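You operate a simulated robot arm through the tools that you are given. There is no shell and no other tool.

You run a simulated robot arm. Do the job below in one go: nothing can be reset, and whatever is moved stays where it is left.

JOB
Tape carton 62 with the blue dispenser; put it in the green tray.
Fine: Run the white slider in and back out.

It is judged by the outcome, as a careful person would: the job done as asked, and still so three seconds after it is handed in. It fails if anything else is knocked over, pushed out of place, dropped, spilled or broken.

ROBOT AND FRAMES
A 7-joint arm with a fingered hand, fixed in place. Base frame: the origin is on the floor under the middle of its stand, x ahead of it, y to its left, z up; the work surface is at about z = 0.8. Readings come in m, rad, newtons and seconds.
It reaches about 1.164 m from its shoulder. Its first joint turns from -2.897 to 2.897 rad. Payload 4.7 kg.
The TCP is the grasp point between the finger pads, 0.036 m short of the fingertips. In the tool frame z runs along the fingers and y along their closing line. The gripper opens to 0.12 m; its body begins 0.042 m behind the TCP. The gripper is a hand of 5 fingers: y runs from the thumb to the fingers, the wrist lies at [-0.018, -0.122, -0.21] in the tool frame, and closing takes about 1.5 s.
Orientation is that of the tool frame in the base frame, as a unit quaternion [x, y, z, w]. With the fingers straight down and the wrist toward the robot, the tool's x, y and z point along [0, 1, 0], [1, 0, 0] and [0, 0, -1] of the base frame.

CONTROLS
- The arm moves only by the tool arm_command. Its argument "rows" is a list of rows, each a list of 7 numbers: the shift along the tool's x, y, z in units of 20 mm (1.0 is 20 mm), then the turn, a rotation vector about the tool's x, y, z in units of 6 degrees (1.0 is 6 degrees), then the finger opening in m, from 0 to 0.12. In form: [[tx, ty, tz, ax, ay, az, grip], ...]. A call has 1 to 20 rows; each row shifts and turns the commanded pose from where the row before left it, along the tool's axes as they then stand. A call with a number of a shift or a turn outside -1 to 1 is refused whole. Rows are played at 5 a second. More than 0.05 m and 0.15 rad between two rows, or a gripper value outside its range, and nothing of the call is played. A pose out of reach is approached as far as the arm can. The call stops where the force on the tool passes 40 N (or 10 N more than at its start, if that is more) or the arm is blocked; 0.2 s more then pass. Each finger travels about 0.045 m/s and halts on what it meets, pressing with about 28 N; the grip force reading is that of the motor and also rises with nothing between the fingers. The clock runs only during rows and for 0.2 s after the last one: add rows that do not move to give the fingers time. The reply holds the time, the measured pose of the TCP, the force on the tool along the base axes, the opening and the grip force, in the units named above and with some noise, with the torque about the TCP (base axes, N m) and any sound that the robot's microphone picked up.
- Cameras (640 x 400 px; columns grow to the right, rows downward): "scene" is fixed at [0.2196, -0.5002, 1.5342]; the picture's right is [-0.19, 0.98, 0.00], its down [0.95, 0.18, -0.25] and it looks along [-0.24, -0.05, -0.97] (base axes); focal length 267 px, centre (320, 200). "wrist" rides on the gripper at [0.072, -0.091, -0.143] in the tool frame; the picture's right is [-0.80, 0.28, -0.53], its down [-0.53, -0.73, 0.42] and it looks along [-0.27, 0.62, 0.74] (tool axes); focal length 234 px, centre (320, 200). There is no depth. A picture from a camera that has moved, and an enlarged one, comes with that camera's place and axes in the base frame and with its lens.
- grab_frame(camera): a new picture of that camera. The clock stands still meanwhile.
- preshape(shape): the hand has 5 fingers and takes this shape, open, in about a second: jaw (thumb against the fingers, like two jaws); tri (thumb and two fingers); tip (a fingertip pinch); poke (one finger out to press); point (the index stretched); flat (the hand flat); cup (the hand cupped); fist (a fist). The gripper value then closes the fingers along that shape, each until it touches; the sizes above hold for jaw. It gives what a move gives, with no picture.
- zoom(camera, box): a new picture of the part [left, top, right, bottom] of that camera's present view, enlarged. The clock stands still meanwhile.
- finish_job(): hands the job in; it is judged then, once.

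Places have to be worked out from the pictures, the camera data and where the tool is seen. Open the gripper and draw the arm clear of the work before you hand the job in, unless the task says otherwise.

The tools are called after "Emit:" by a JSON object that holds its "name" and its "arguments". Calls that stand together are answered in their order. arm_command: Moves the arm, as the interface text tells. Its arguments: {"type":"object","properties":{"rows":{"type":"array"}},"required":["rows"]} The other tools are called the same way: preshape (shape) gives the hand a shape; grab_frame (camera) takes a picture; zoom (camera, box) takes an enlarged picture of a part of a camera's view; finish_job () hands the job in.

At the start:

```text
clock: 0.0
ee_pos: [0.0218, -0.5124, 1.0887]
orientation: [0.707, 0.707, 0.0, 0.0]
ft_force: [0.7, 0.0, -0.4]
torque: [-0.01, -0.02, 0.01]
grip_width: 0.1197
gripper_force: 0.1
shape: jaw
```

scene: 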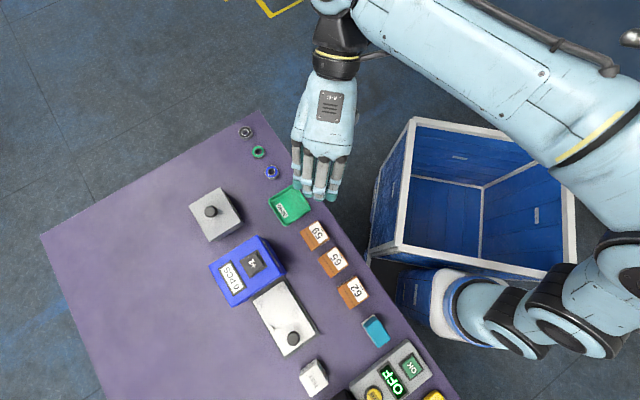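
wrist: 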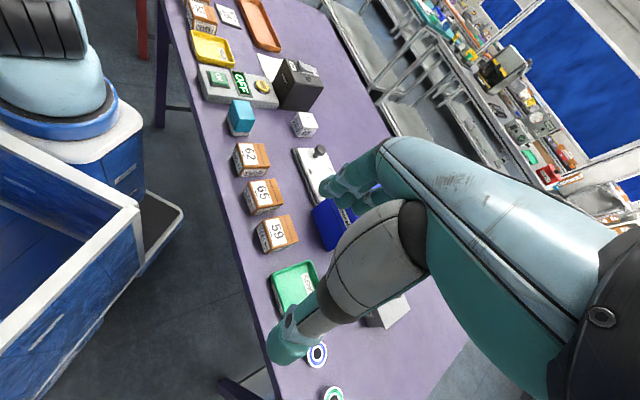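

I start by looking closer at the scene to understand the objects: cartons 59/65/62, the blue machine, the white slider and the green tray.

Emit:
{"name": "zoom", "arguments": {"camera": "scene", "box": [180, 160, 340, 260]}}

Emit:
{"name": "zoom", "arguments": {"camera": "scene", "box": [280, 250, 460, 400]}}

Emit:
{"name": "zoom", "arguments": {"camera": "scene", "box": [190, 220, 350, 360]}}

Emit:
{"name": "zoom", "arguments": {"camera": "wrist", "box": [160, 0, 400, 150]}}

Emit:
{"name": "zoom", "arguments": {"camera": "wrist", "box": [220, 120, 400, 260]}}

```text
4.00 times, centred on (260, 210) of scene
camera zoom: at [0.2196, -0.5002, 1.5342], right [-0.19, 0.98, 0.0], down [0.95, 0.18, -0.25], along [-0.24, -0.05, -0.97], focal length 1069 px, centre (560, 160)
```

zoom: 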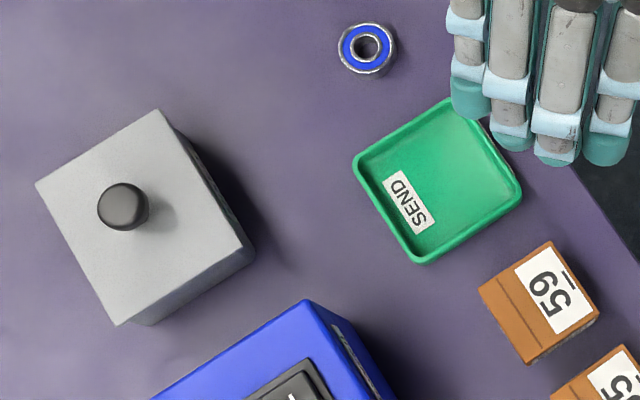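

```text
2.67 times, centred on (370, 325) of scene
camera zoom: at [0.2196, -0.5002, 1.5342], right [-0.19, 0.98, 0.0], down [0.95, 0.18, -0.25], along [-0.24, -0.05, -0.97], focal length 712 px, centre (187, -133)
```

zoom: 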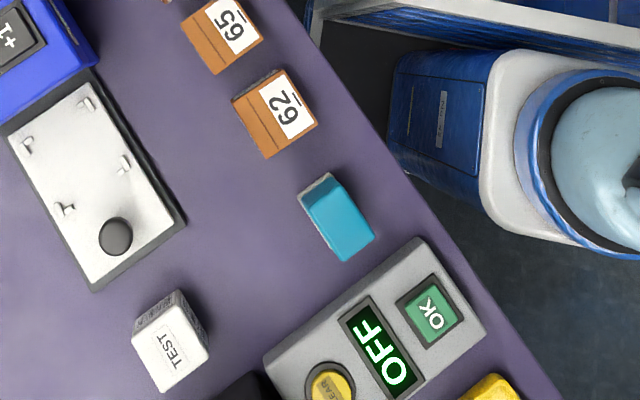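

```text
2.86 times, centred on (270, 290) of scene
camera zoom: at [0.2196, -0.5002, 1.5342], right [-0.19, 0.98, 0.0], down [0.95, 0.18, -0.25], along [-0.24, -0.05, -0.97], focal length 763 px, centre (463, -57)
```

zoom: 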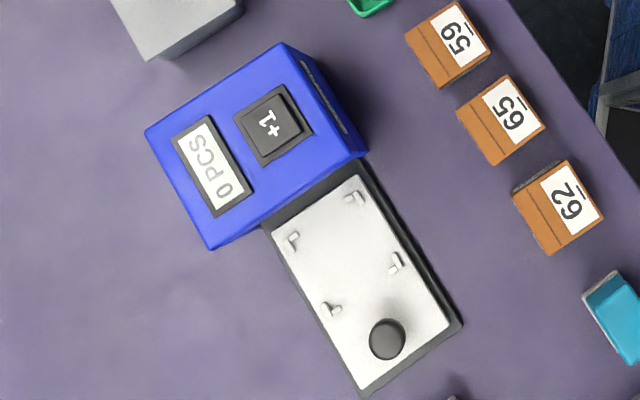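

```text
2.67 times, centred on (280, 75) of wrist
camera zoom: at [-0.0697, -0.4385, 1.2305], right [0.28, -0.8, 0.53], down [-0.73, -0.53, -0.42], along [0.62, -0.27, -0.74], focal length 624 px, centre (427, 533)
```

zoom: 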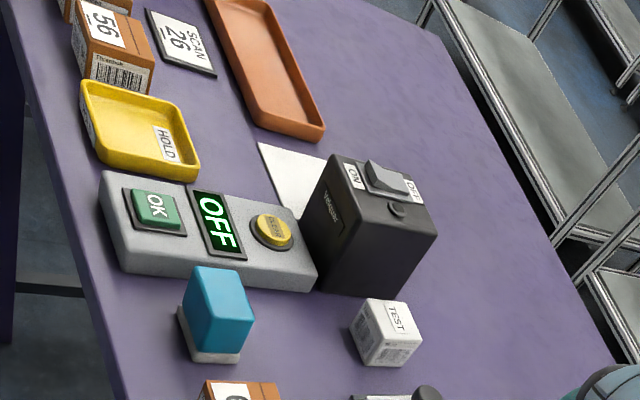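

```text
2.86 times, centred on (310, 190) of wrist
camera zoom: at [-0.0697, -0.4385, 1.2305], right [0.28, -0.8, 0.53], down [-0.73, -0.53, -0.42], along [0.62, -0.27, -0.74], focal length 669 px, centre (349, 229)
```

zoom: 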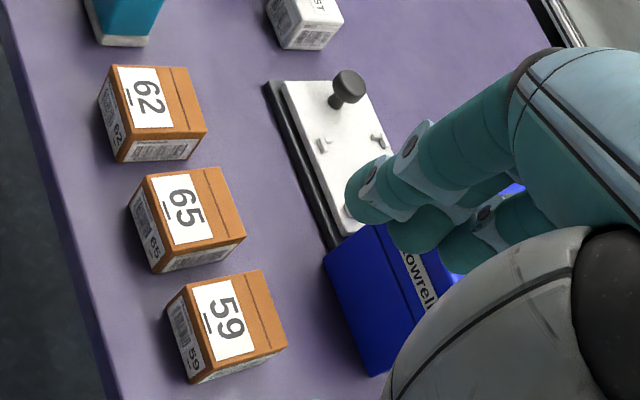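

The white slider carries a nest of four posts and runs into the blue machine, which shows "0 PCS" and a "+1" key. I look closer at the labels before I move anything.

Emit:
{"name": "zoom", "arguments": {"camera": "scene", "box": [205, 230, 285, 310]}}

Emit:
{"name": "zoom", "arguments": {"camera": "wrist", "box": [260, 40, 340, 110]}}

Emit:
{"name": "zoom", "arguments": {"camera": "wrist", "box": [180, 50, 280, 115]}}

Emit:
{"name": "zoom", "arguments": {"camera": "wrist", "box": [280, 130, 380, 260]}}

Emit:
{"name": "zoom", "arguments": {"camera": "scene", "box": [320, 260, 380, 320]}}

```text
5.00 times, centred on (245, 270) of scene
camera zoom: at [0.2196, -0.5002, 1.5342], right [-0.19, 0.98, 0.0], down [0.95, 0.18, -0.25], along [-0.24, -0.05, -0.97], focal length 1336 px, centre (695, -150)
```

zoom: 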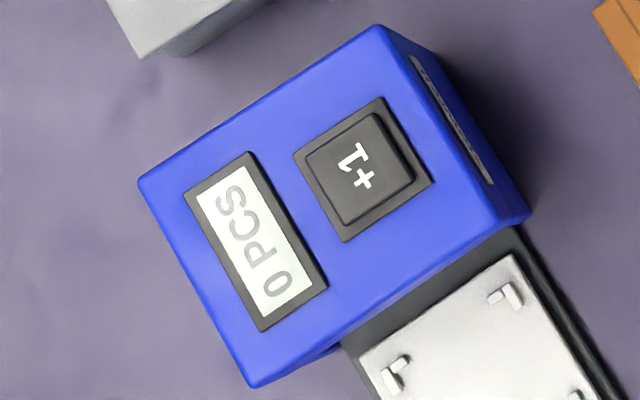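

```text
5.71 times, centred on (300, 75) of wrist
camera zoom: at [-0.0697, -0.4385, 1.2305], right [0.28, -0.8, 0.53], down [-0.73, -0.53, -0.42], along [0.62, -0.27, -0.74], focal length 1338 px, centre (434, 914)
```

zoom: 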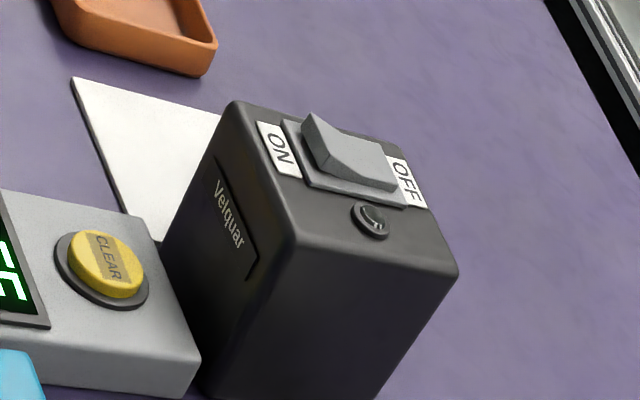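

```text
6.15 times, centred on (230, 82) of wrist
camera zoom: at [-0.0697, -0.4385, 1.2305], right [0.28, -0.8, 0.53], down [-0.73, -0.53, -0.42], along [0.62, -0.27, -0.74], focal length 1441 px, centre (874, 923)
```

zoom: 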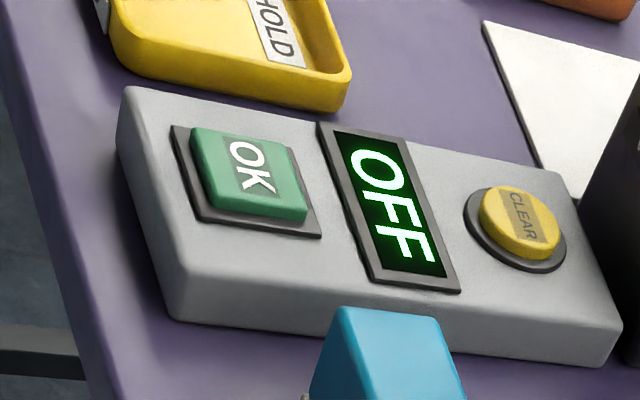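

```text
3.08 times, centred on (330, 195) of wrist
camera zoom: at [-0.0697, -0.4385, 1.2305], right [0.28, -0.8, 0.53], down [-0.73, -0.53, -0.42], along [0.62, -0.27, -0.74], focal length 720 px, centre (289, 215)
```

zoom: 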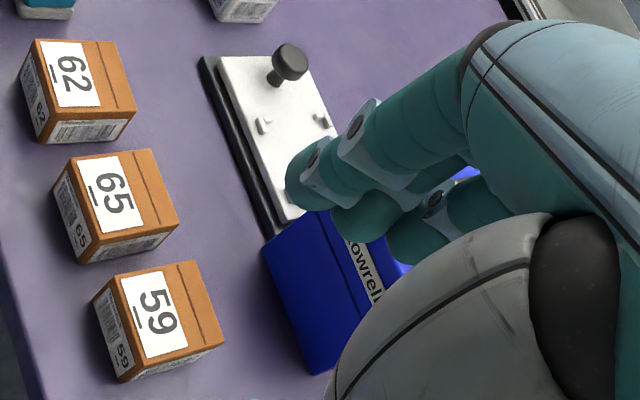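

```text
6.67 times, centred on (350, 290) of scene
camera zoom: at [0.2196, -0.5002, 1.5342], right [-0.19, 0.98, 0.0], down [0.95, 0.18, -0.25], along [-0.24, -0.05, -0.97], focal length 1781 px, centre (120, -400)
```

zoom: 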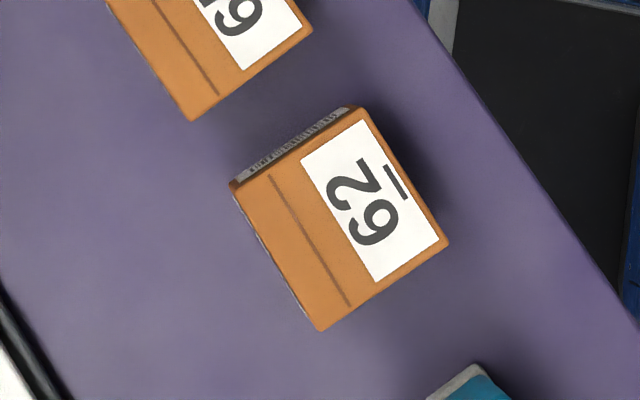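

I measure carton 62 and the nest more exactly with tight zooms from the wrist view.

Emit:
{"name": "zoom", "arguments": {"camera": "wrist", "box": [225, 135, 281, 185]}}

Emit:
{"name": "zoom", "arguments": {"camera": "wrist", "box": [285, 140, 345, 200]}}

Emit:
{"name": "zoom", "arguments": {"camera": "scene", "box": [245, 275, 325, 360]}}

Emit:
{"name": "zoom", "arguments": {"camera": "scene", "box": [260, 180, 320, 230]}}

```text
8.00 times, centred on (253, 160) of wrist
camera zoom: at [-0.0697, -0.4385, 1.2305], right [0.28, -0.8, 0.53], down [-0.73, -0.53, -0.42], along [0.62, -0.27, -0.74], focal length 1873 px, centre (856, 520)
```

zoom: 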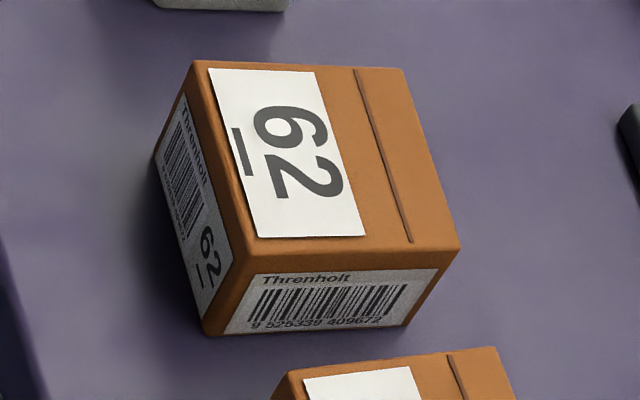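

```text
6.67 times, centred on (315, 170) of wrist
camera zoom: at [-0.0697, -0.4385, 1.2305], right [0.28, -0.8, 0.53], down [-0.73, -0.53, -0.42], along [0.62, -0.27, -0.74], focal length 1561 px, centre (353, 400)
```

zoom: 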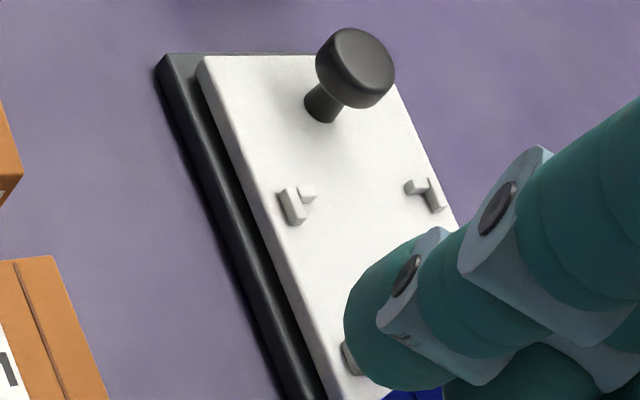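

```text
4.71 times, centred on (285, 318) of scene
camera zoom: at [0.2196, -0.5002, 1.5342], right [-0.19, 0.98, 0.0], down [0.95, 0.18, -0.25], along [-0.24, -0.05, -0.97], focal length 1257 px, centre (485, -353)
```

zoom: 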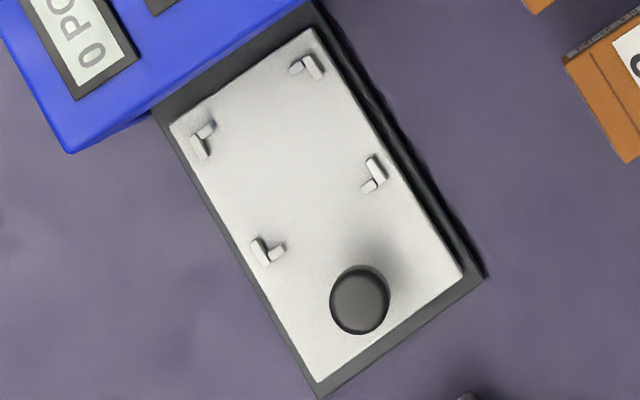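

```text
8.00 times, centred on (290, 205) of scene
camera zoom: at [0.2196, -0.5002, 1.5342], right [-0.19, 0.98, 0.0], down [0.95, 0.18, -0.25], along [-0.24, -0.05, -0.97], focal length 2138 px, centre (560, 160)
```

zoom: 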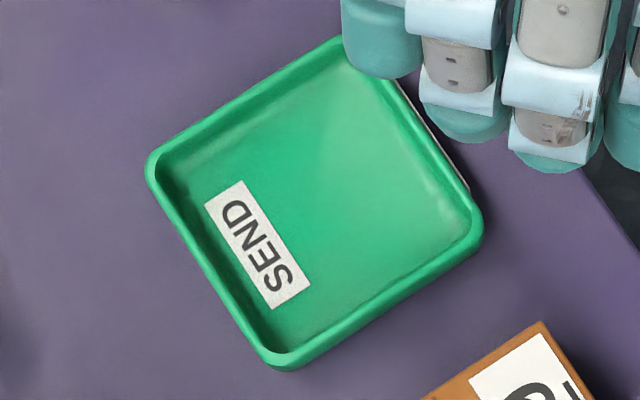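

From the views: the table edge and all fixtures lie at about 45° (e1 = [0.707, 0.707]), carton 62 is near (0.259, -0.411) and about 0.04 m tall, the nest is near (0.332, -0.585), and the knob near (0.385, -0.532). I turn the hand 45° in place at a safe height so that tool x runs along e1, then shift along e1 to look from there.

Emit:
{"name": "arm_command", "arguments": {"rows": [[0, 0, 0, 0, 0, 1, 0.12], [0, 0, 0, 0, 0, 1, 0.12], [0, 0, 0, 0, 0, 1, 0.12], [0, 0, 0, 0, 0, 1, 0.12], [0, 0, 0, 0, 0, 1, 0.12], [0, 0, 0, 0, 0, 1, 0.12], [0, 0, 0, 0, 0, 1, 0.12], [0, 0, 0, 0, 0, 0.5, 0.12], [1, 0.17, 0, 0, 0, 0, 0.12], [1, 0.17, 0, 0, 0, 0, 0.12], [1, 0.17, 0, 0, 0, 0, 0.12], [1, 0.17, 0, 0, 0, 0, 0.12], [1, 0.17, 0, 0, 0, 0, 0.12], [1, 0.17, 0, 0, 0, 0, 0.12], [1, 0.17, 0, 0, 0, 0, 0.12], [1, 0.17, 0, 0, 0, 0, 0.12], [1, 0.17, 0, 0, 0, 0, 0.12], [1, 0.17, 0, 0, 0, 0, 0.12]]}}

```text
clock: 3.8
ee_pos: [0.1872, -0.3952, 1.0868]
orientation: [0.924, 0.383, 0.0, -0.001]
ft_force: [-0.8, 0.2, -0.1]
torque: [0.03, -0.02, 0.02]
grip_width: 0.1195
gripper_force: 0.1
shape: jaw
```

The hand is now turned as meant (tool x along e1). I take both pictures to see the dispenser front and the hand layout.

Emit:
{"name": "grab_frame", "arguments": {"camera": "wrist"}}

Emit:
{"name": "grab_frame", "arguments": {"camera": "scene"}}

```text
taken
camera wrist: at [0.1741, -0.2785, 1.2302], right [-0.37, -0.77, 0.53], down [-0.89, 0.14, -0.42], along [0.25, -0.63, -0.74], focal length 234 px, centre (320, 200)
```

wrist: 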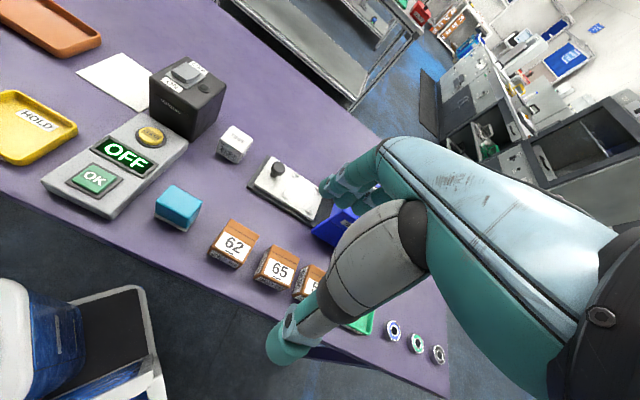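

```text
taken
```

scene: 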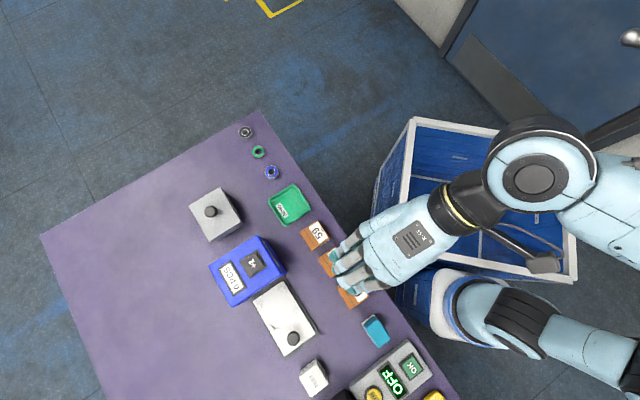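

The hand's thumb/index side is the tool +x side. I zoom in on the dispenser front and the nest from here.

Emit:
{"name": "zoom", "arguments": {"camera": "wrist", "box": [240, 140, 350, 250]}}

Emit:
{"name": "zoom", "arguments": {"camera": "wrist", "box": [200, 210, 320, 300]}}

```text
3.64 times, centred on (295, 195) of wrist
camera zoom: at [0.1741, -0.2785, 1.2302], right [-0.37, -0.77, 0.53], down [-0.89, 0.14, -0.42], along [0.25, -0.63, -0.74], focal length 852 px, centre (411, 218)
```

zoom: 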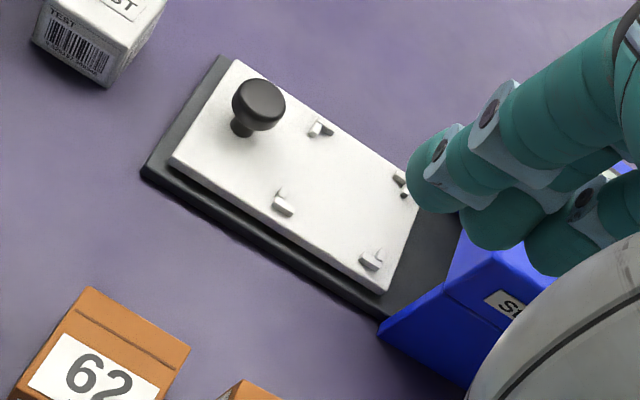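

```text
4.44 times, centred on (260, 255) of wrist
camera zoom: at [0.1741, -0.2785, 1.2302], right [-0.37, -0.77, 0.53], down [-0.89, 0.14, -0.42], along [0.25, -0.63, -0.74], focal length 1041 px, centre (587, -44)
```

zoom: 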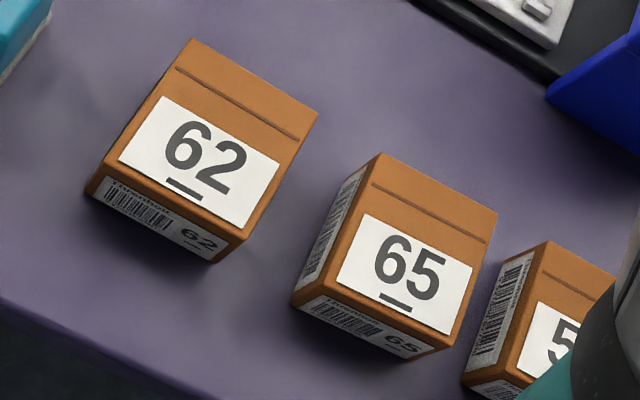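

The nest posts and the black base running into the blue box are visible, but not the opening. I go on to turn the hand another 90° (wrist toward +e1) at height, so the wrist camera looks at the dispenser's front.

Emit:
{"name": "arm_command", "arguments": {"rows": [[0.9, 0.98, 0.1, 0, 0, 0, 0.12], [0.9, 0.98, 0.1, 0, 0, 0, 0.12], [0.9, 0.98, 0.1, 0, 0, 0, 0.12], [0.9, 0.98, 0.1, 0, 0, 0, 0.12], [0.9, 0.98, 0.1, 0, 0, 0, 0.12], [0.9, 0.98, 0.1, 0, 0, 0, 0.12], [0.9, 0.98, 0.1, 0, 0, 0, 0.12], [0, 0, 0, 0, 0, 1, 0.12], [0, 0, 0, 0, 0, 1, 0.12], [0, 0, 0, 0, 0, 1, 0.12], [0, 0, 0, 0, 0, 1, 0.12], [0, 0, 0, 0, 0, 1, 0.12], [0, 0, 0, 0, 0, 1, 0.12], [0, 0, 0, 0, 0, 1, 0.12], [0, 0, 0, 0, 0, 1, 0.12], [0, 0, 0, 0, 0, 1, 0.12], [0, 0, 0, 0, 0, 1, 0.12]]}}

```text
clock: 7.4
ee_pos: [0.3723, -0.4028, 1.0743]
orientation: [0.991, -0.132, 0.001, 0.0]
ft_force: [-0.5, 0.1, 0.2]
torque: [0.03, 0.02, 0.02]
grip_width: 0.1194
gripper_force: 0.0
shape: jaw
```

The hand has turned 60° of the 90°. I take a wrist picture here before going further.

Emit:
{"name": "grab_frame", "arguments": {"camera": "wrist"}}

Emit:
{"name": "grab_frame", "arguments": {"camera": "scene"}}

```text
taken
camera wrist: at [0.4669, -0.3321, 1.2162], right [-0.85, -0.06, 0.53], down [-0.32, 0.85, -0.42], along [-0.42, -0.53, -0.74], focal length 234 px, centre (320, 200)
```

wrist: 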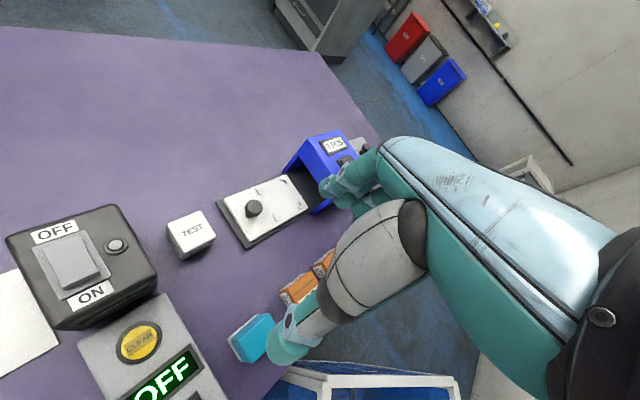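

```text
taken
```

scene: 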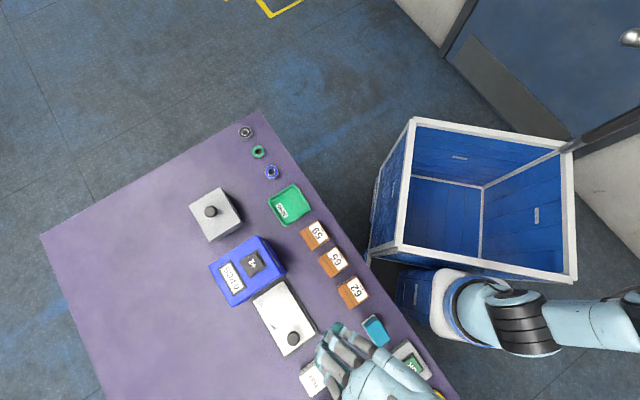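

The opening of the blue dispenser is now in view; I zoom in on it and the slider.

Emit:
{"name": "zoom", "arguments": {"camera": "wrist", "box": [210, 120, 370, 250]}}

Emit:
{"name": "zoom", "arguments": {"camera": "wrist", "box": [270, 120, 350, 220]}}

Emit:
{"name": "zoom", "arguments": {"camera": "wrist", "box": [0, 190, 240, 400]}}

```text
3.08 times, centred on (290, 185) of wrist
camera zoom: at [0.4669, -0.3321, 1.2162], right [-0.85, -0.06, 0.53], down [-0.32, 0.85, -0.42], along [-0.42, -0.53, -0.74], focal length 720 px, centre (412, 246)
```

zoom: 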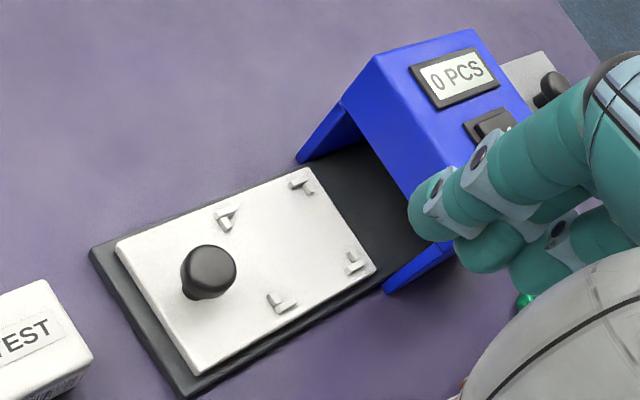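

```text
4.00 times, centred on (310, 170) of wrist
camera zoom: at [0.4669, -0.3321, 1.2162], right [-0.85, -0.06, 0.53], down [-0.32, 0.85, -0.42], along [-0.42, -0.53, -0.74], focal length 937 px, centre (360, 320)
```

zoom: 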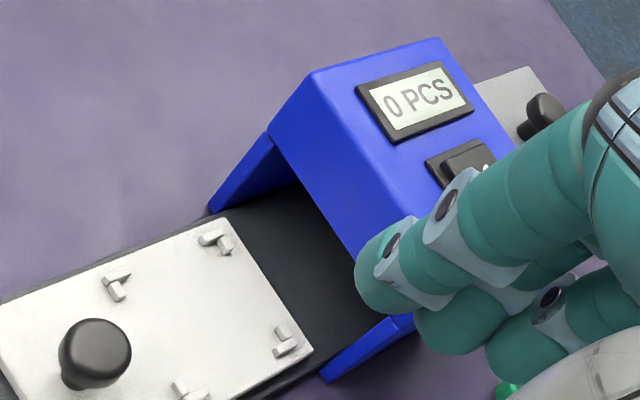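

```text
1.90 times, centred on (120, 295) of wrist
camera zoom: at [0.4669, -0.3321, 1.2162], right [-0.85, -0.06, 0.53], down [-0.32, 0.85, -0.42], along [-0.42, -0.53, -0.74], focal length 446 px, centre (701, 19)
```

zoom: 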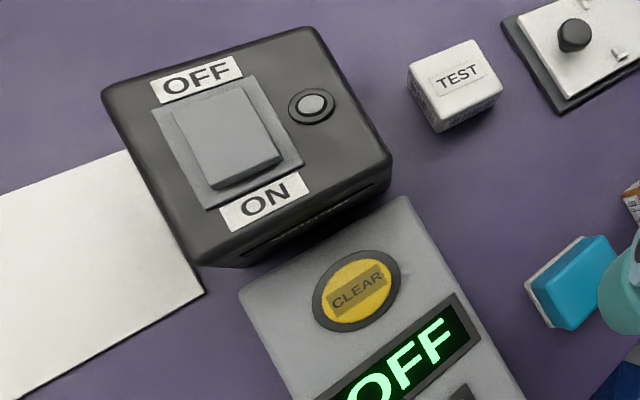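

The dispenser is a tunnel (ceiling about z 0.875, front face at s ≈ -0.236 along e1), so the carton (top ≈ 0.863 in the nest) passes under. When the slider is in, the knob will end close to the face, so I want the index-finger side of the hand toward the box: tool y = -e2. I rotate on in the air to see if the arm can hold that.

Emit:
{"name": "arm_command", "arguments": {"rows": [[0, 0, 0, 0, 0, 1, 0.12], [0, 0, 0, 0, 0, 1, 0.12], [0, 0, 0, 0, 0, 1, 0.12], [0, 0, 0, 0, 0, 1, 0.12], [0, 0, 0, 0, 0, 1, 0.12], [0, 0, 0, 0, 0, 1, 0.12], [0, 0, 0, 0, 0, 1, 0.12], [0, 0, 0, 0, 0, 1, 0.12], [0, 0, 0, 0, 0, 1, 0.12], [0, 0, 0, 0, 0, 1, 0.12]]}}

```text
clock: 9.6
ee_pos: [0.3738, -0.4014, 1.0719]
orientation: [0.793, -0.61, 0.0, 0.0]
ft_force: [-0.4, -0.2, 0.3]
torque: [-0.02, -0.03, 0.01]
grip_width: 0.1196
gripper_force: 0.1
shape: jaw
```

That worked with no strain; I continue the last 60°.

Emit:
{"name": "arm_command", "arguments": {"rows": [[0, 0, 0, 0, 0, 1, 0.12], [0, 0, 0, 0, 0, 1, 0.12], [0, 0, 0, 0, 0, 1, 0.12], [0, 0, 0, 0, 0, 1, 0.12], [0, 0, 0, 0, 0, 1, 0.12], [0, 0, 0, 0, 0, 1, 0.12], [0, 0, 0, 0, 0, 1, 0.12], [0, 0, 0, 0, 0, 1, 0.12], [0, 0, 0, 0, 0, 1, 0.12], [0, 0, 0, 0, 0, 1, 0.12]]}}

Emit:
{"name": "grab_frame", "arguments": {"camera": "scene"}}

Emit:
{"name": "grab_frame", "arguments": {"camera": "wrist"}}

```text
clock: 11.8
ee_pos: [0.3735, -0.4015, 1.0737]
orientation: [-0.381, 0.924, 0.0, 0.0]
ft_force: [0.8, 0.9, -0.1]
torque: [0.0, 0.0, -0.01]
grip_width: 0.1196
gripper_force: 0.0
shape: jaw
```

```text
taken
```

scene: 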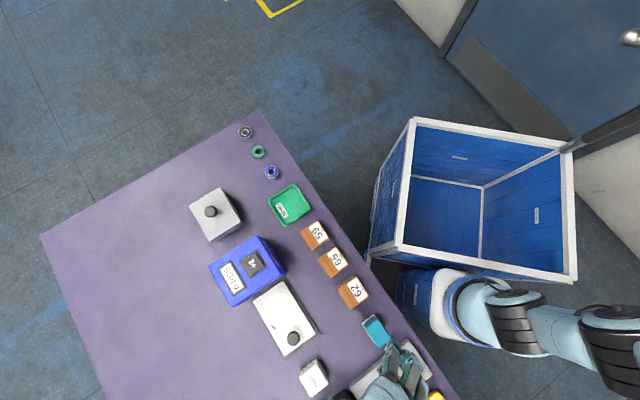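

```text
taken
camera wrist: at [0.3863, -0.5172, 1.2161], right [0.37, 0.77, 0.53], down [0.89, -0.14, -0.42], along [-0.25, 0.63, -0.74], focal length 234 px, centre (320, 200)
```

wrist: 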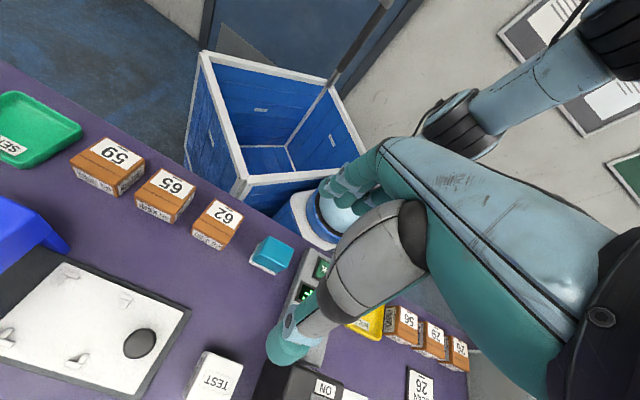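

The orientation is reachable and the arm is well clear. I set the "tri" shape, to see which fingers stay out of the way, since neighbours are close.

Emit:
{"name": "preshape", "arguments": {"shape": "tri"}}

Emit:
{"name": "grab_frame", "arguments": {"camera": "wrist"}}

Emit:
{"name": "zoom", "arguments": {"camera": "scene", "box": [310, 300, 470, 400]}}

```text
clock: 12.7
ee_pos: [0.3734, -0.4011, 1.0728]
orientation: [-0.384, 0.923, 0.0, 0.0]
ft_force: [0.6, -0.7, -0.2]
torque: [0.01, 0.01, 0.02]
grip_width: 0.1197
gripper_force: 0.1
shape: tri
```

```text
taken
camera wrist: at [0.3866, -0.5171, 1.2163], right [0.37, 0.77, 0.53], down [0.89, -0.14, -0.42], along [-0.25, 0.63, -0.74], focal length 234 px, centre (320, 200)
```

wrist: 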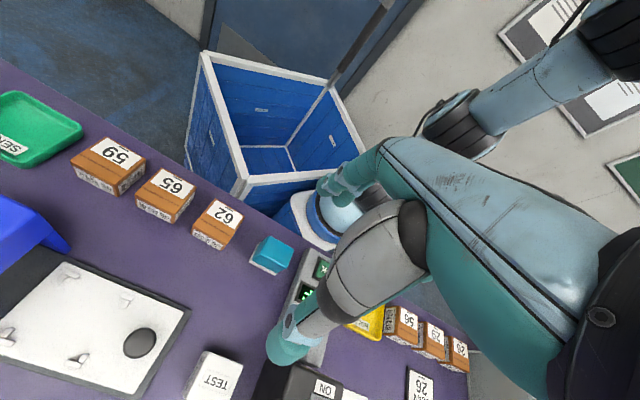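

```text
4.00 times, centred on (390, 350) of scene
camera zoom: at [0.2196, -0.5002, 1.5342], right [-0.19, 0.98, 0.0], down [0.95, 0.18, -0.25], along [-0.24, -0.05, -0.97], focal length 1069 px, centre (40, -400)
```

zoom: 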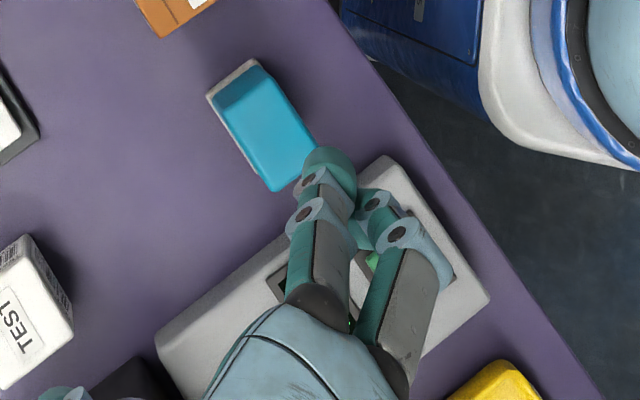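

In tri, two fingers stay out opposite the thumb and the others fold. I move above carton 62 (aiming at (0.259, -0.411)) at z ≈ 1.01 to check alignment.

Emit:
{"name": "arm_command", "arguments": {"rows": [[0.87, 0.74, 0.6, 0, 0, 0, 0.12], [0.87, 0.74, 0.6, 0, 0, 0, 0.12], [0.87, 0.74, 0.6, 0, 0, 0, 0.12], [0.87, 0.74, 0.6, 0, 0, 0, 0.12], [0.87, 0.74, 0.6, 0, 0, 0, 0.12]]}}

Emit:
{"name": "grab_frame", "arguments": {"camera": "scene"}}

Emit:
{"name": "zoom", "arguments": {"camera": "scene", "box": [270, 220, 430, 340]}}

Emit:
{"name": "grab_frame", "arguments": {"camera": "wrist"}}

```text
clock: 13.9
ee_pos: [0.2581, -0.4112, 1.0144]
orientation: [-0.383, 0.924, 0.0, 0.001]
ft_force: [0.5, 0.9, -0.3]
torque: [-0.04, 0.01, 0.0]
grip_width: 0.1195
gripper_force: 0.1
shape: tri
```

```text
taken
```

scene: 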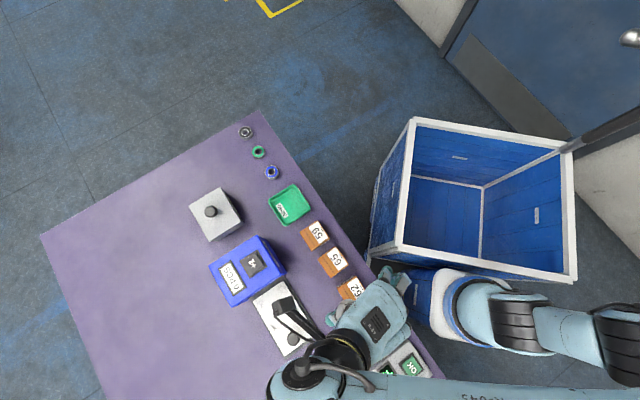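

```text
3.33 times, centred on (350, 280) of scene
camera zoom: at [0.2196, -0.5002, 1.5342], right [-0.19, 0.98, 0.0], down [0.95, 0.18, -0.25], along [-0.24, -0.05, -0.97], focal length 891 px, centre (220, -67)
```

zoom: 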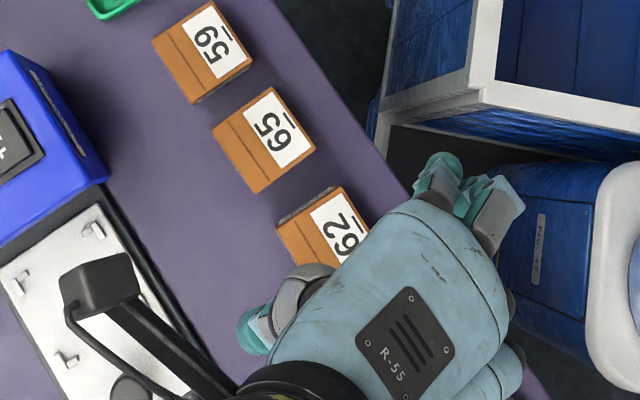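

```text
taken
camera wrist: at [0.2713, -0.5259, 1.1564], right [0.37, 0.77, 0.52], down [0.89, -0.14, -0.42], along [-0.25, 0.63, -0.74], focal length 234 px, centre (320, 200)
```

wrist: 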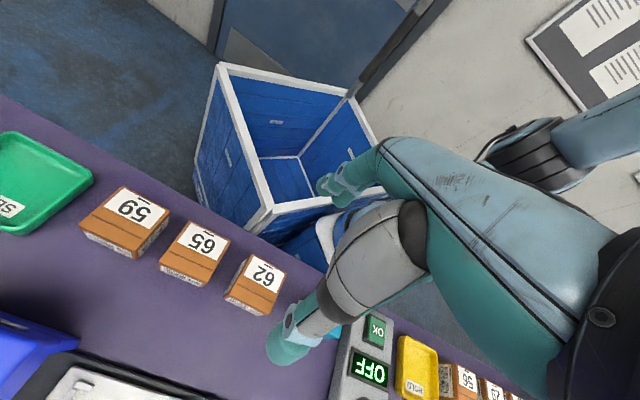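

TCP reads (0.258, -0.411), over the carton; I zoom the wrist view to verify carton 62's place from this second viewpoint.

Emit:
{"name": "zoom", "arguments": {"camera": "wrist", "box": [210, 240, 300, 330]}}

```text
4.44 times, centred on (255, 285) of wrist
camera zoom: at [0.2713, -0.5259, 1.1564], right [0.37, 0.77, 0.52], down [0.89, -0.14, -0.42], along [-0.25, 0.63, -0.74], focal length 1041 px, centre (609, -178)
```

zoom: 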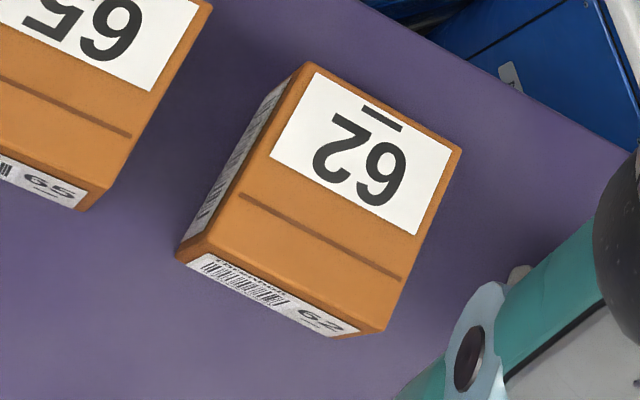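

The second view agrees within 4 mm (carton centre ≈ (0.261, -0.409)). I descend to z ≈ 0.90 with the hand fully open and check.

Emit:
{"name": "arm_command", "arguments": {"rows": [[-0.1, 0, 1, 0, 0, 0, 0.12], [0, 0, 1, 0, 0, 0, 0.12], [0, 0, 1, 0, 0, 0, 0.12], [0, 0, 1, 0, 0, 0, 0.12], [0, 0, 1, 0, 0, 0, 0.12], [0, 0, 0.7, 0, 0, 0, 0.12]]}}

Emit:
{"name": "grab_frame", "arguments": {"camera": "wrist"}}

Emit:
{"name": "zoom", "arguments": {"camera": "scene", "box": [290, 220, 430, 340]}}

```text
clock: 15.3
ee_pos: [0.2598, -0.4101, 0.8998]
orientation: [-0.383, 0.924, 0.0, 0.0]
ft_force: [-0.1, -0.1, 0.3]
torque: [0.0, -0.02, -0.02]
grip_width: 0.1199
gripper_force: 0.1
shape: tri
```

```text
taken
camera wrist: at [0.273, -0.5253, 1.042], right [0.37, 0.77, 0.53], down [0.89, -0.14, -0.42], along [-0.25, 0.63, -0.74], focal length 234 px, centre (320, 200)
```

wrist: 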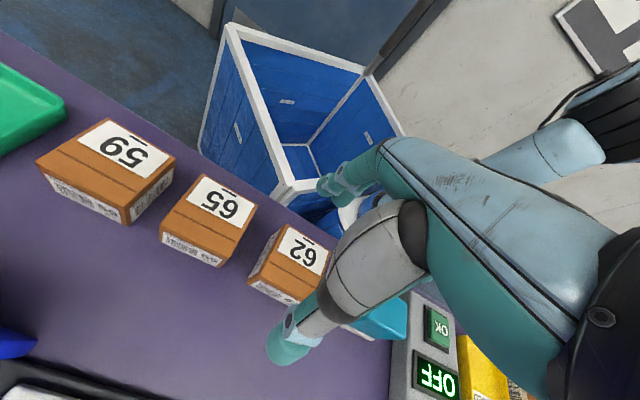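

```text
3.33 times, centred on (360, 280) of scene
camera zoom: at [0.2196, -0.5002, 1.5342], right [-0.19, 0.98, 0.0], down [0.95, 0.18, -0.25], along [-0.24, -0.05, -0.97], focal length 891 px, centre (187, -67)
```

zoom: 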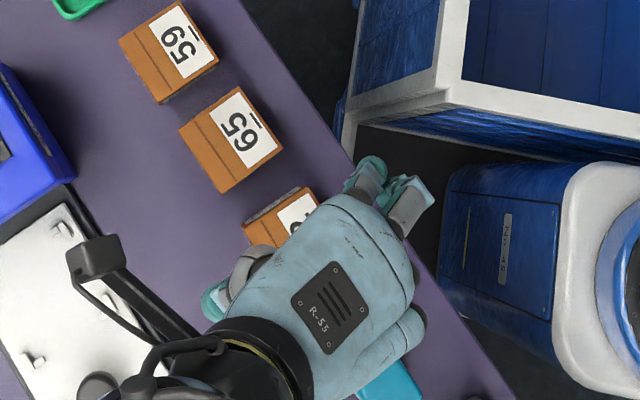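

The cyan block lies near the folded fingers' side; I check that gap before going lower.

Emit:
{"name": "zoom", "arguments": {"camera": "wrist", "box": [240, 210, 440, 380]}}

Emit:
{"name": "zoom", "arguments": {"camera": "scene", "box": [330, 280, 430, 360]}}

```text
2.35 times, centred on (340, 295) of wrist
camera zoom: at [0.273, -0.5253, 1.042], right [0.37, 0.77, 0.53], down [0.89, -0.14, -0.42], along [-0.25, 0.63, -0.74], focal length 551 px, centre (273, -24)
```

zoom: 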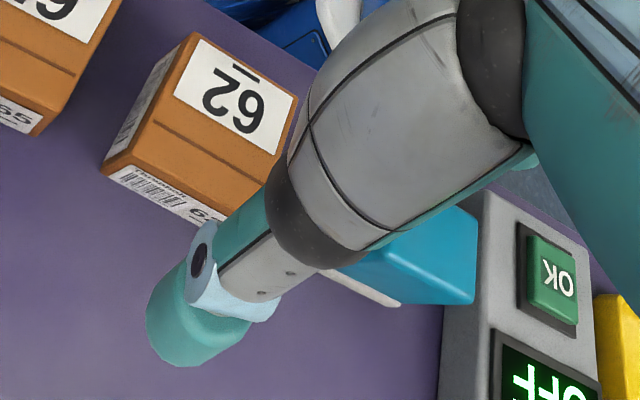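

```text
5.00 times, centred on (380, 320) of scene
camera zoom: at [0.2196, -0.5002, 1.5342], right [-0.19, 0.98, 0.0], down [0.95, 0.18, -0.25], along [-0.24, -0.05, -0.97], focal length 1336 px, centre (20, -400)
```

zoom: 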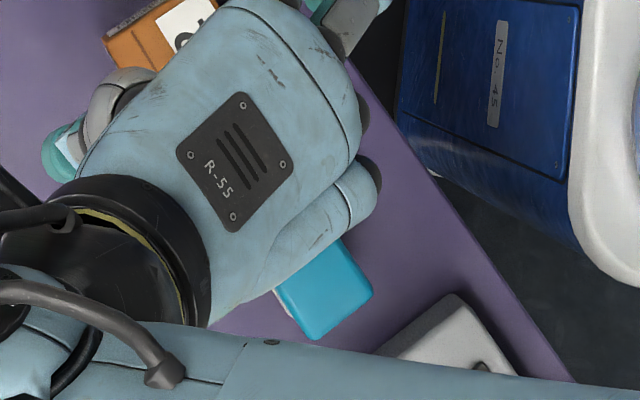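

I zoom tighter on the cyan block to get its height.

Emit:
{"name": "zoom", "arguments": {"camera": "wrist", "box": [360, 280, 440, 350]}}

```text
5.71 times, centred on (400, 315) of wrist
camera zoom: at [0.273, -0.5253, 1.042], right [0.37, 0.77, 0.53], down [0.89, -0.14, -0.42], along [-0.25, 0.63, -0.74], focal length 1338 px, centre (-137, -457)
```

zoom: 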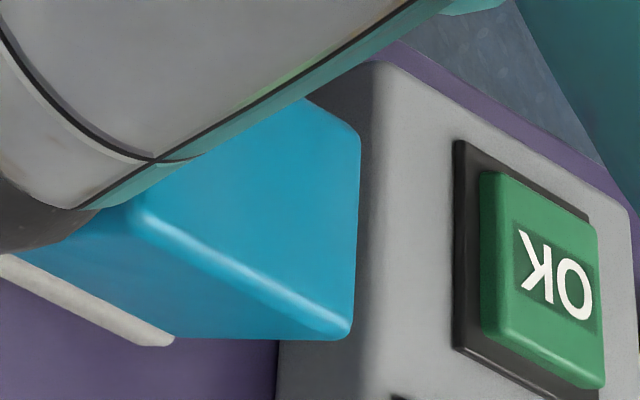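

The cyan block's top is at about z 0.845, so folded fingers should stay above it. I descend gently to z ≈ 0.86, watching the force.

Emit:
{"name": "arm_command", "arguments": {"rows": [[0, 0, 0.6, 0, 0, 0, 0.12], [0, 0, 0.5, 0, 0, 0, 0.12], [0, 0, 0.5, 0, 0, 0, 0.12], [0, 0, 0.3, 0, 0, 0, 0.12], [0, 0, 0.1, 0, 0, 0, 0.12]]}}

Emit:
{"name": "grab_frame", "arguments": {"camera": "wrist"}}

Emit:
{"name": "zoom", "arguments": {"camera": "scene", "box": [300, 250, 420, 350]}}

```text
clock: 16.5
ee_pos: [0.2606, -0.4113, 0.86]
orientation: [-0.383, 0.924, 0.0, -0.001]
ft_force: [0.1, -0.6, 0.5]
torque: [-0.01, -0.01, 0.0]
grip_width: 0.1198
gripper_force: 0.1
shape: tri
```

```text
taken
camera wrist: at [0.2741, -0.5254, 1.0022], right [0.37, 0.77, 0.53], down [0.89, -0.14, -0.42], along [-0.25, 0.63, -0.74], focal length 234 px, centre (320, 200)
```

wrist: 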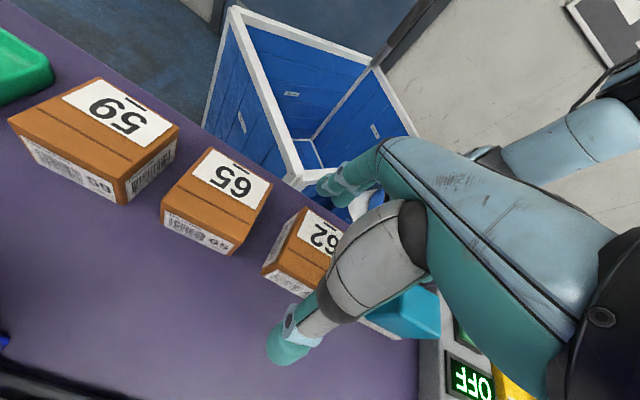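

```text
4.00 times, centred on (360, 300) of scene
camera zoom: at [0.2196, -0.5002, 1.5342], right [-0.19, 0.98, 0.0], down [0.95, 0.18, -0.25], along [-0.24, -0.05, -0.97], focal length 1069 px, centre (160, -200)
```

zoom: 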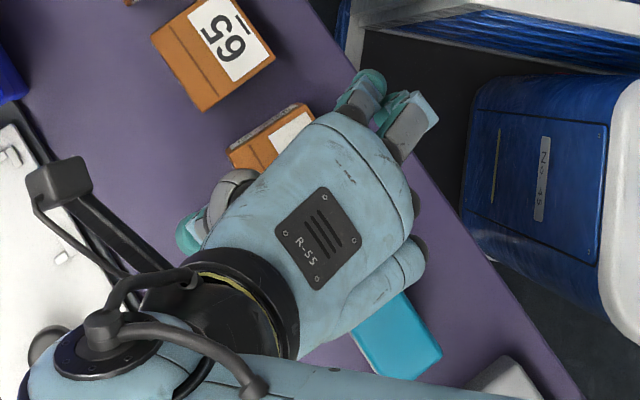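

No contact. I lower 7 mm more (fingertips ≈ z 0.817) and close on the carton.

Emit:
{"name": "arm_command", "arguments": {"rows": [[0, 0, 0.2, 0, 0, 0, 0.12], [0, 0, 0.15, 0, 0, 0, 0.12], [0, 0, 0, 0, 0, 0, 0.09], [0, 0, 0, 0, 0, 0, 0.07], [0, 0, 0, 0, 0, 0, 0.05], [0, 0, 0, 0, 0, 0, 0.03], [0, 0, 0, 0, 0, 0, 0.03], [0, 0, 0, 0, 0, 0, 0.03], [0, 0, 0, 0, 0, 0, 0.03], [0, 0, 0, 0, 0, 0, 0.03], [0, 0, 0, 0, 0, 0, 0.03]]}}

Emit:
{"name": "grab_frame", "arguments": {"camera": "wrist"}}

Emit:
{"name": "zoom", "arguments": {"camera": "scene", "box": [300, 250, 420, 350]}}

```text
clock: 18.9
ee_pos: [0.2615, -0.4104, 0.8532]
orientation: [-0.383, 0.924, 0.0, 0.0]
ft_force: [-0.3, 0.5, 0.7]
torque: [0.03, 0.0, 0.03]
grip_width: 0.0522
gripper_force: 27.7
shape: tri
```

```text
taken
camera wrist: at [0.2743, -0.5255, 0.9957], right [0.37, 0.77, 0.53], down [0.89, -0.14, -0.42], along [-0.25, 0.63, -0.74], focal length 234 px, centre (320, 200)
```

wrist: 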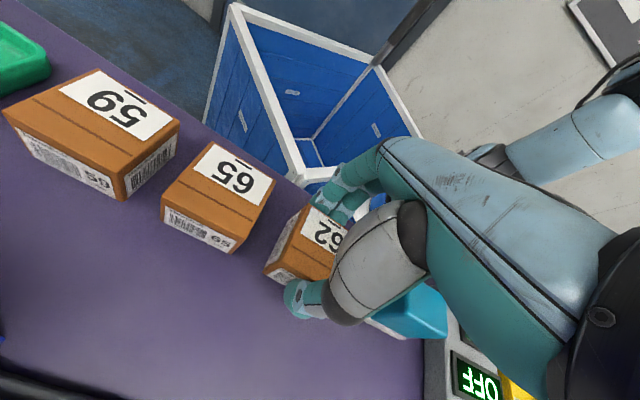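

```text
4.00 times, centred on (360, 300) of scene
camera zoom: at [0.2196, -0.5002, 1.5342], right [-0.19, 0.98, 0.0], down [0.95, 0.18, -0.25], along [-0.24, -0.05, -0.97], focal length 1069 px, centre (160, -200)
```

zoom: 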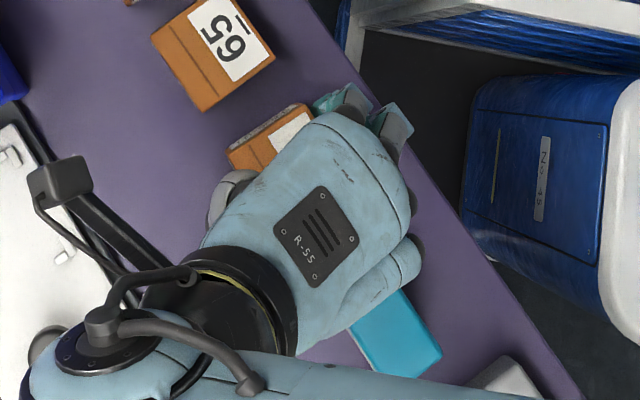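

The grip holds at 0.052 m with 27.7 N. I lift straight up 10 cm and check that the carton comes along level.

Emit:
{"name": "arm_command", "arguments": {"rows": [[0, 0, -0.4, 0, 0, 0, 0.03], [0, 0, -0.7, 0, 0, 0, 0.03], [0, 0, -1, 0, 0, 0, 0.03], [0, 0, -1, 0, 0, 0, 0.03], [0, 0, -1, 0, 0, 0, 0.03], [0, 0, -1, 0, 0, 0, 0.03]]}}

Emit:
{"name": "grab_frame", "arguments": {"camera": "wrist"}}

Emit:
{"name": "zoom", "arguments": {"camera": "scene", "box": [290, 220, 430, 340]}}

```text
clock: 20.3
ee_pos: [0.2618, -0.4085, 0.955]
orientation: [-0.383, 0.924, 0.0, 0.0]
ft_force: [0.2, -0.5, -1.5]
torque: [-0.01, 0.01, 0.0]
grip_width: 0.0521
gripper_force: 27.8
shape: tri
```

```text
taken
camera wrist: at [0.2753, -0.5247, 1.0987], right [0.37, 0.77, 0.53], down [0.89, -0.14, -0.42], along [-0.25, 0.63, -0.74], focal length 234 px, centre (320, 200)
```

wrist: 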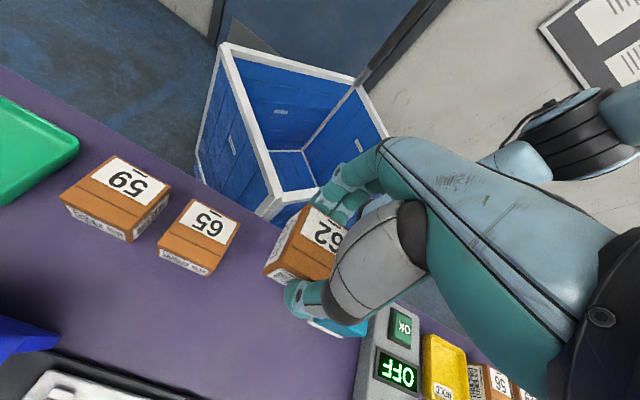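

```text
3.33 times, centred on (360, 280) of scene
camera zoom: at [0.2196, -0.5002, 1.5342], right [-0.19, 0.98, 0.0], down [0.95, 0.18, -0.25], along [-0.24, -0.05, -0.97], focal length 891 px, centre (187, -67)
```

zoom: 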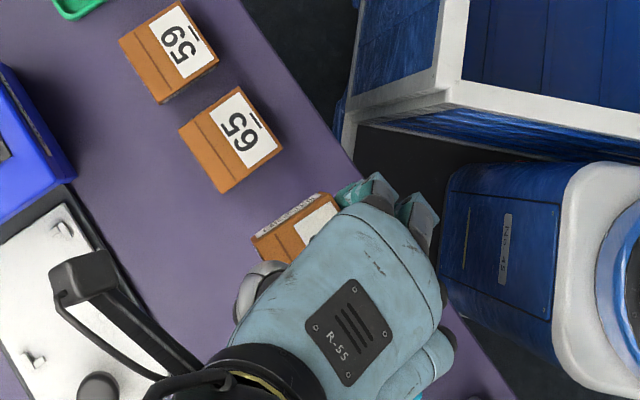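

The carton is held and lifted. I zoom in to measure its yaw and offset in the hand against the plate.

Emit:
{"name": "zoom", "arguments": {"camera": "scene", "box": [330, 265, 380, 305]}}

Emit:
{"name": "zoom", "arguments": {"camera": "wrist", "box": [250, 180, 350, 330]}}

Emit:
{"name": "zoom", "arguments": {"camera": "scene", "box": [250, 280, 320, 350]}}

```text
10.00 times, centred on (355, 285) of scene
camera zoom: at [0.2196, -0.5002, 1.5342], right [-0.19, 0.98, 0.0], down [0.95, 0.18, -0.25], along [-0.24, -0.05, -0.97], focal length 2672 px, centre (-30, -650)
```

zoom: 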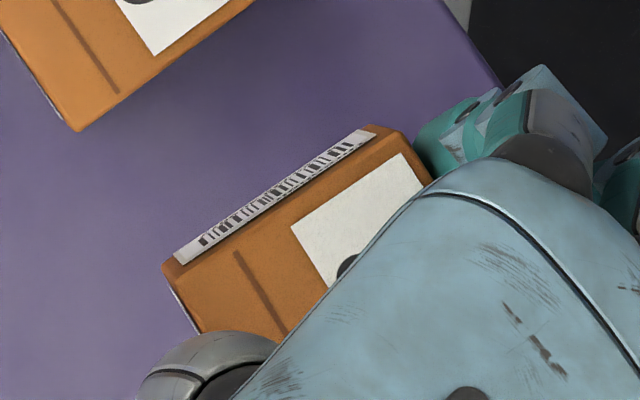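

```text
2.67 times, centred on (300, 255) of wrist
camera zoom: at [0.2753, -0.5247, 1.0987], right [0.37, 0.77, 0.53], down [0.89, -0.14, -0.42], along [-0.25, 0.63, -0.74], focal length 624 px, centre (373, 53)
```

zoom: 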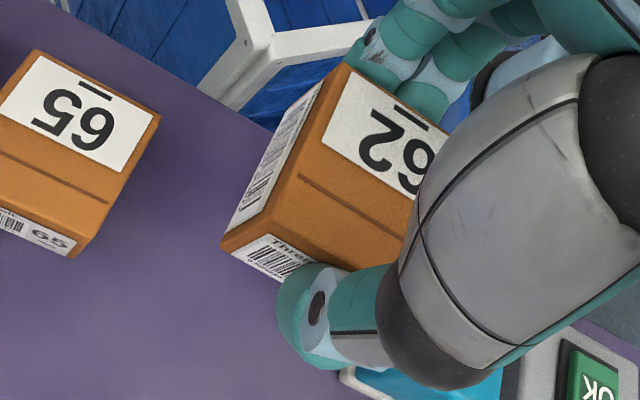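

```text
5.71 times, centred on (285, 315) of scene
camera zoom: at [0.2196, -0.5002, 1.5342], right [-0.19, 0.98, 0.0], down [0.95, 0.18, -0.25], along [-0.24, -0.05, -0.97], focal length 1527 px, centre (520, -457)
```

zoom: 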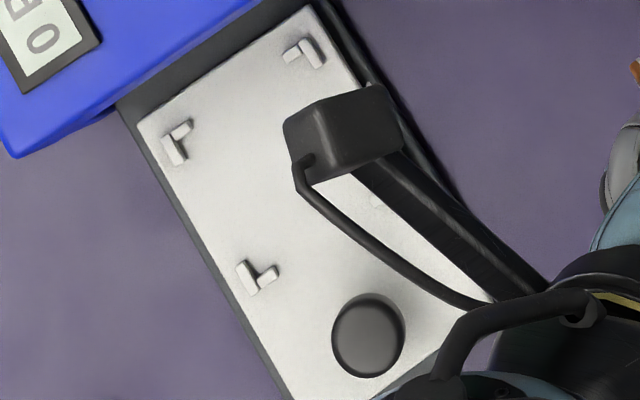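

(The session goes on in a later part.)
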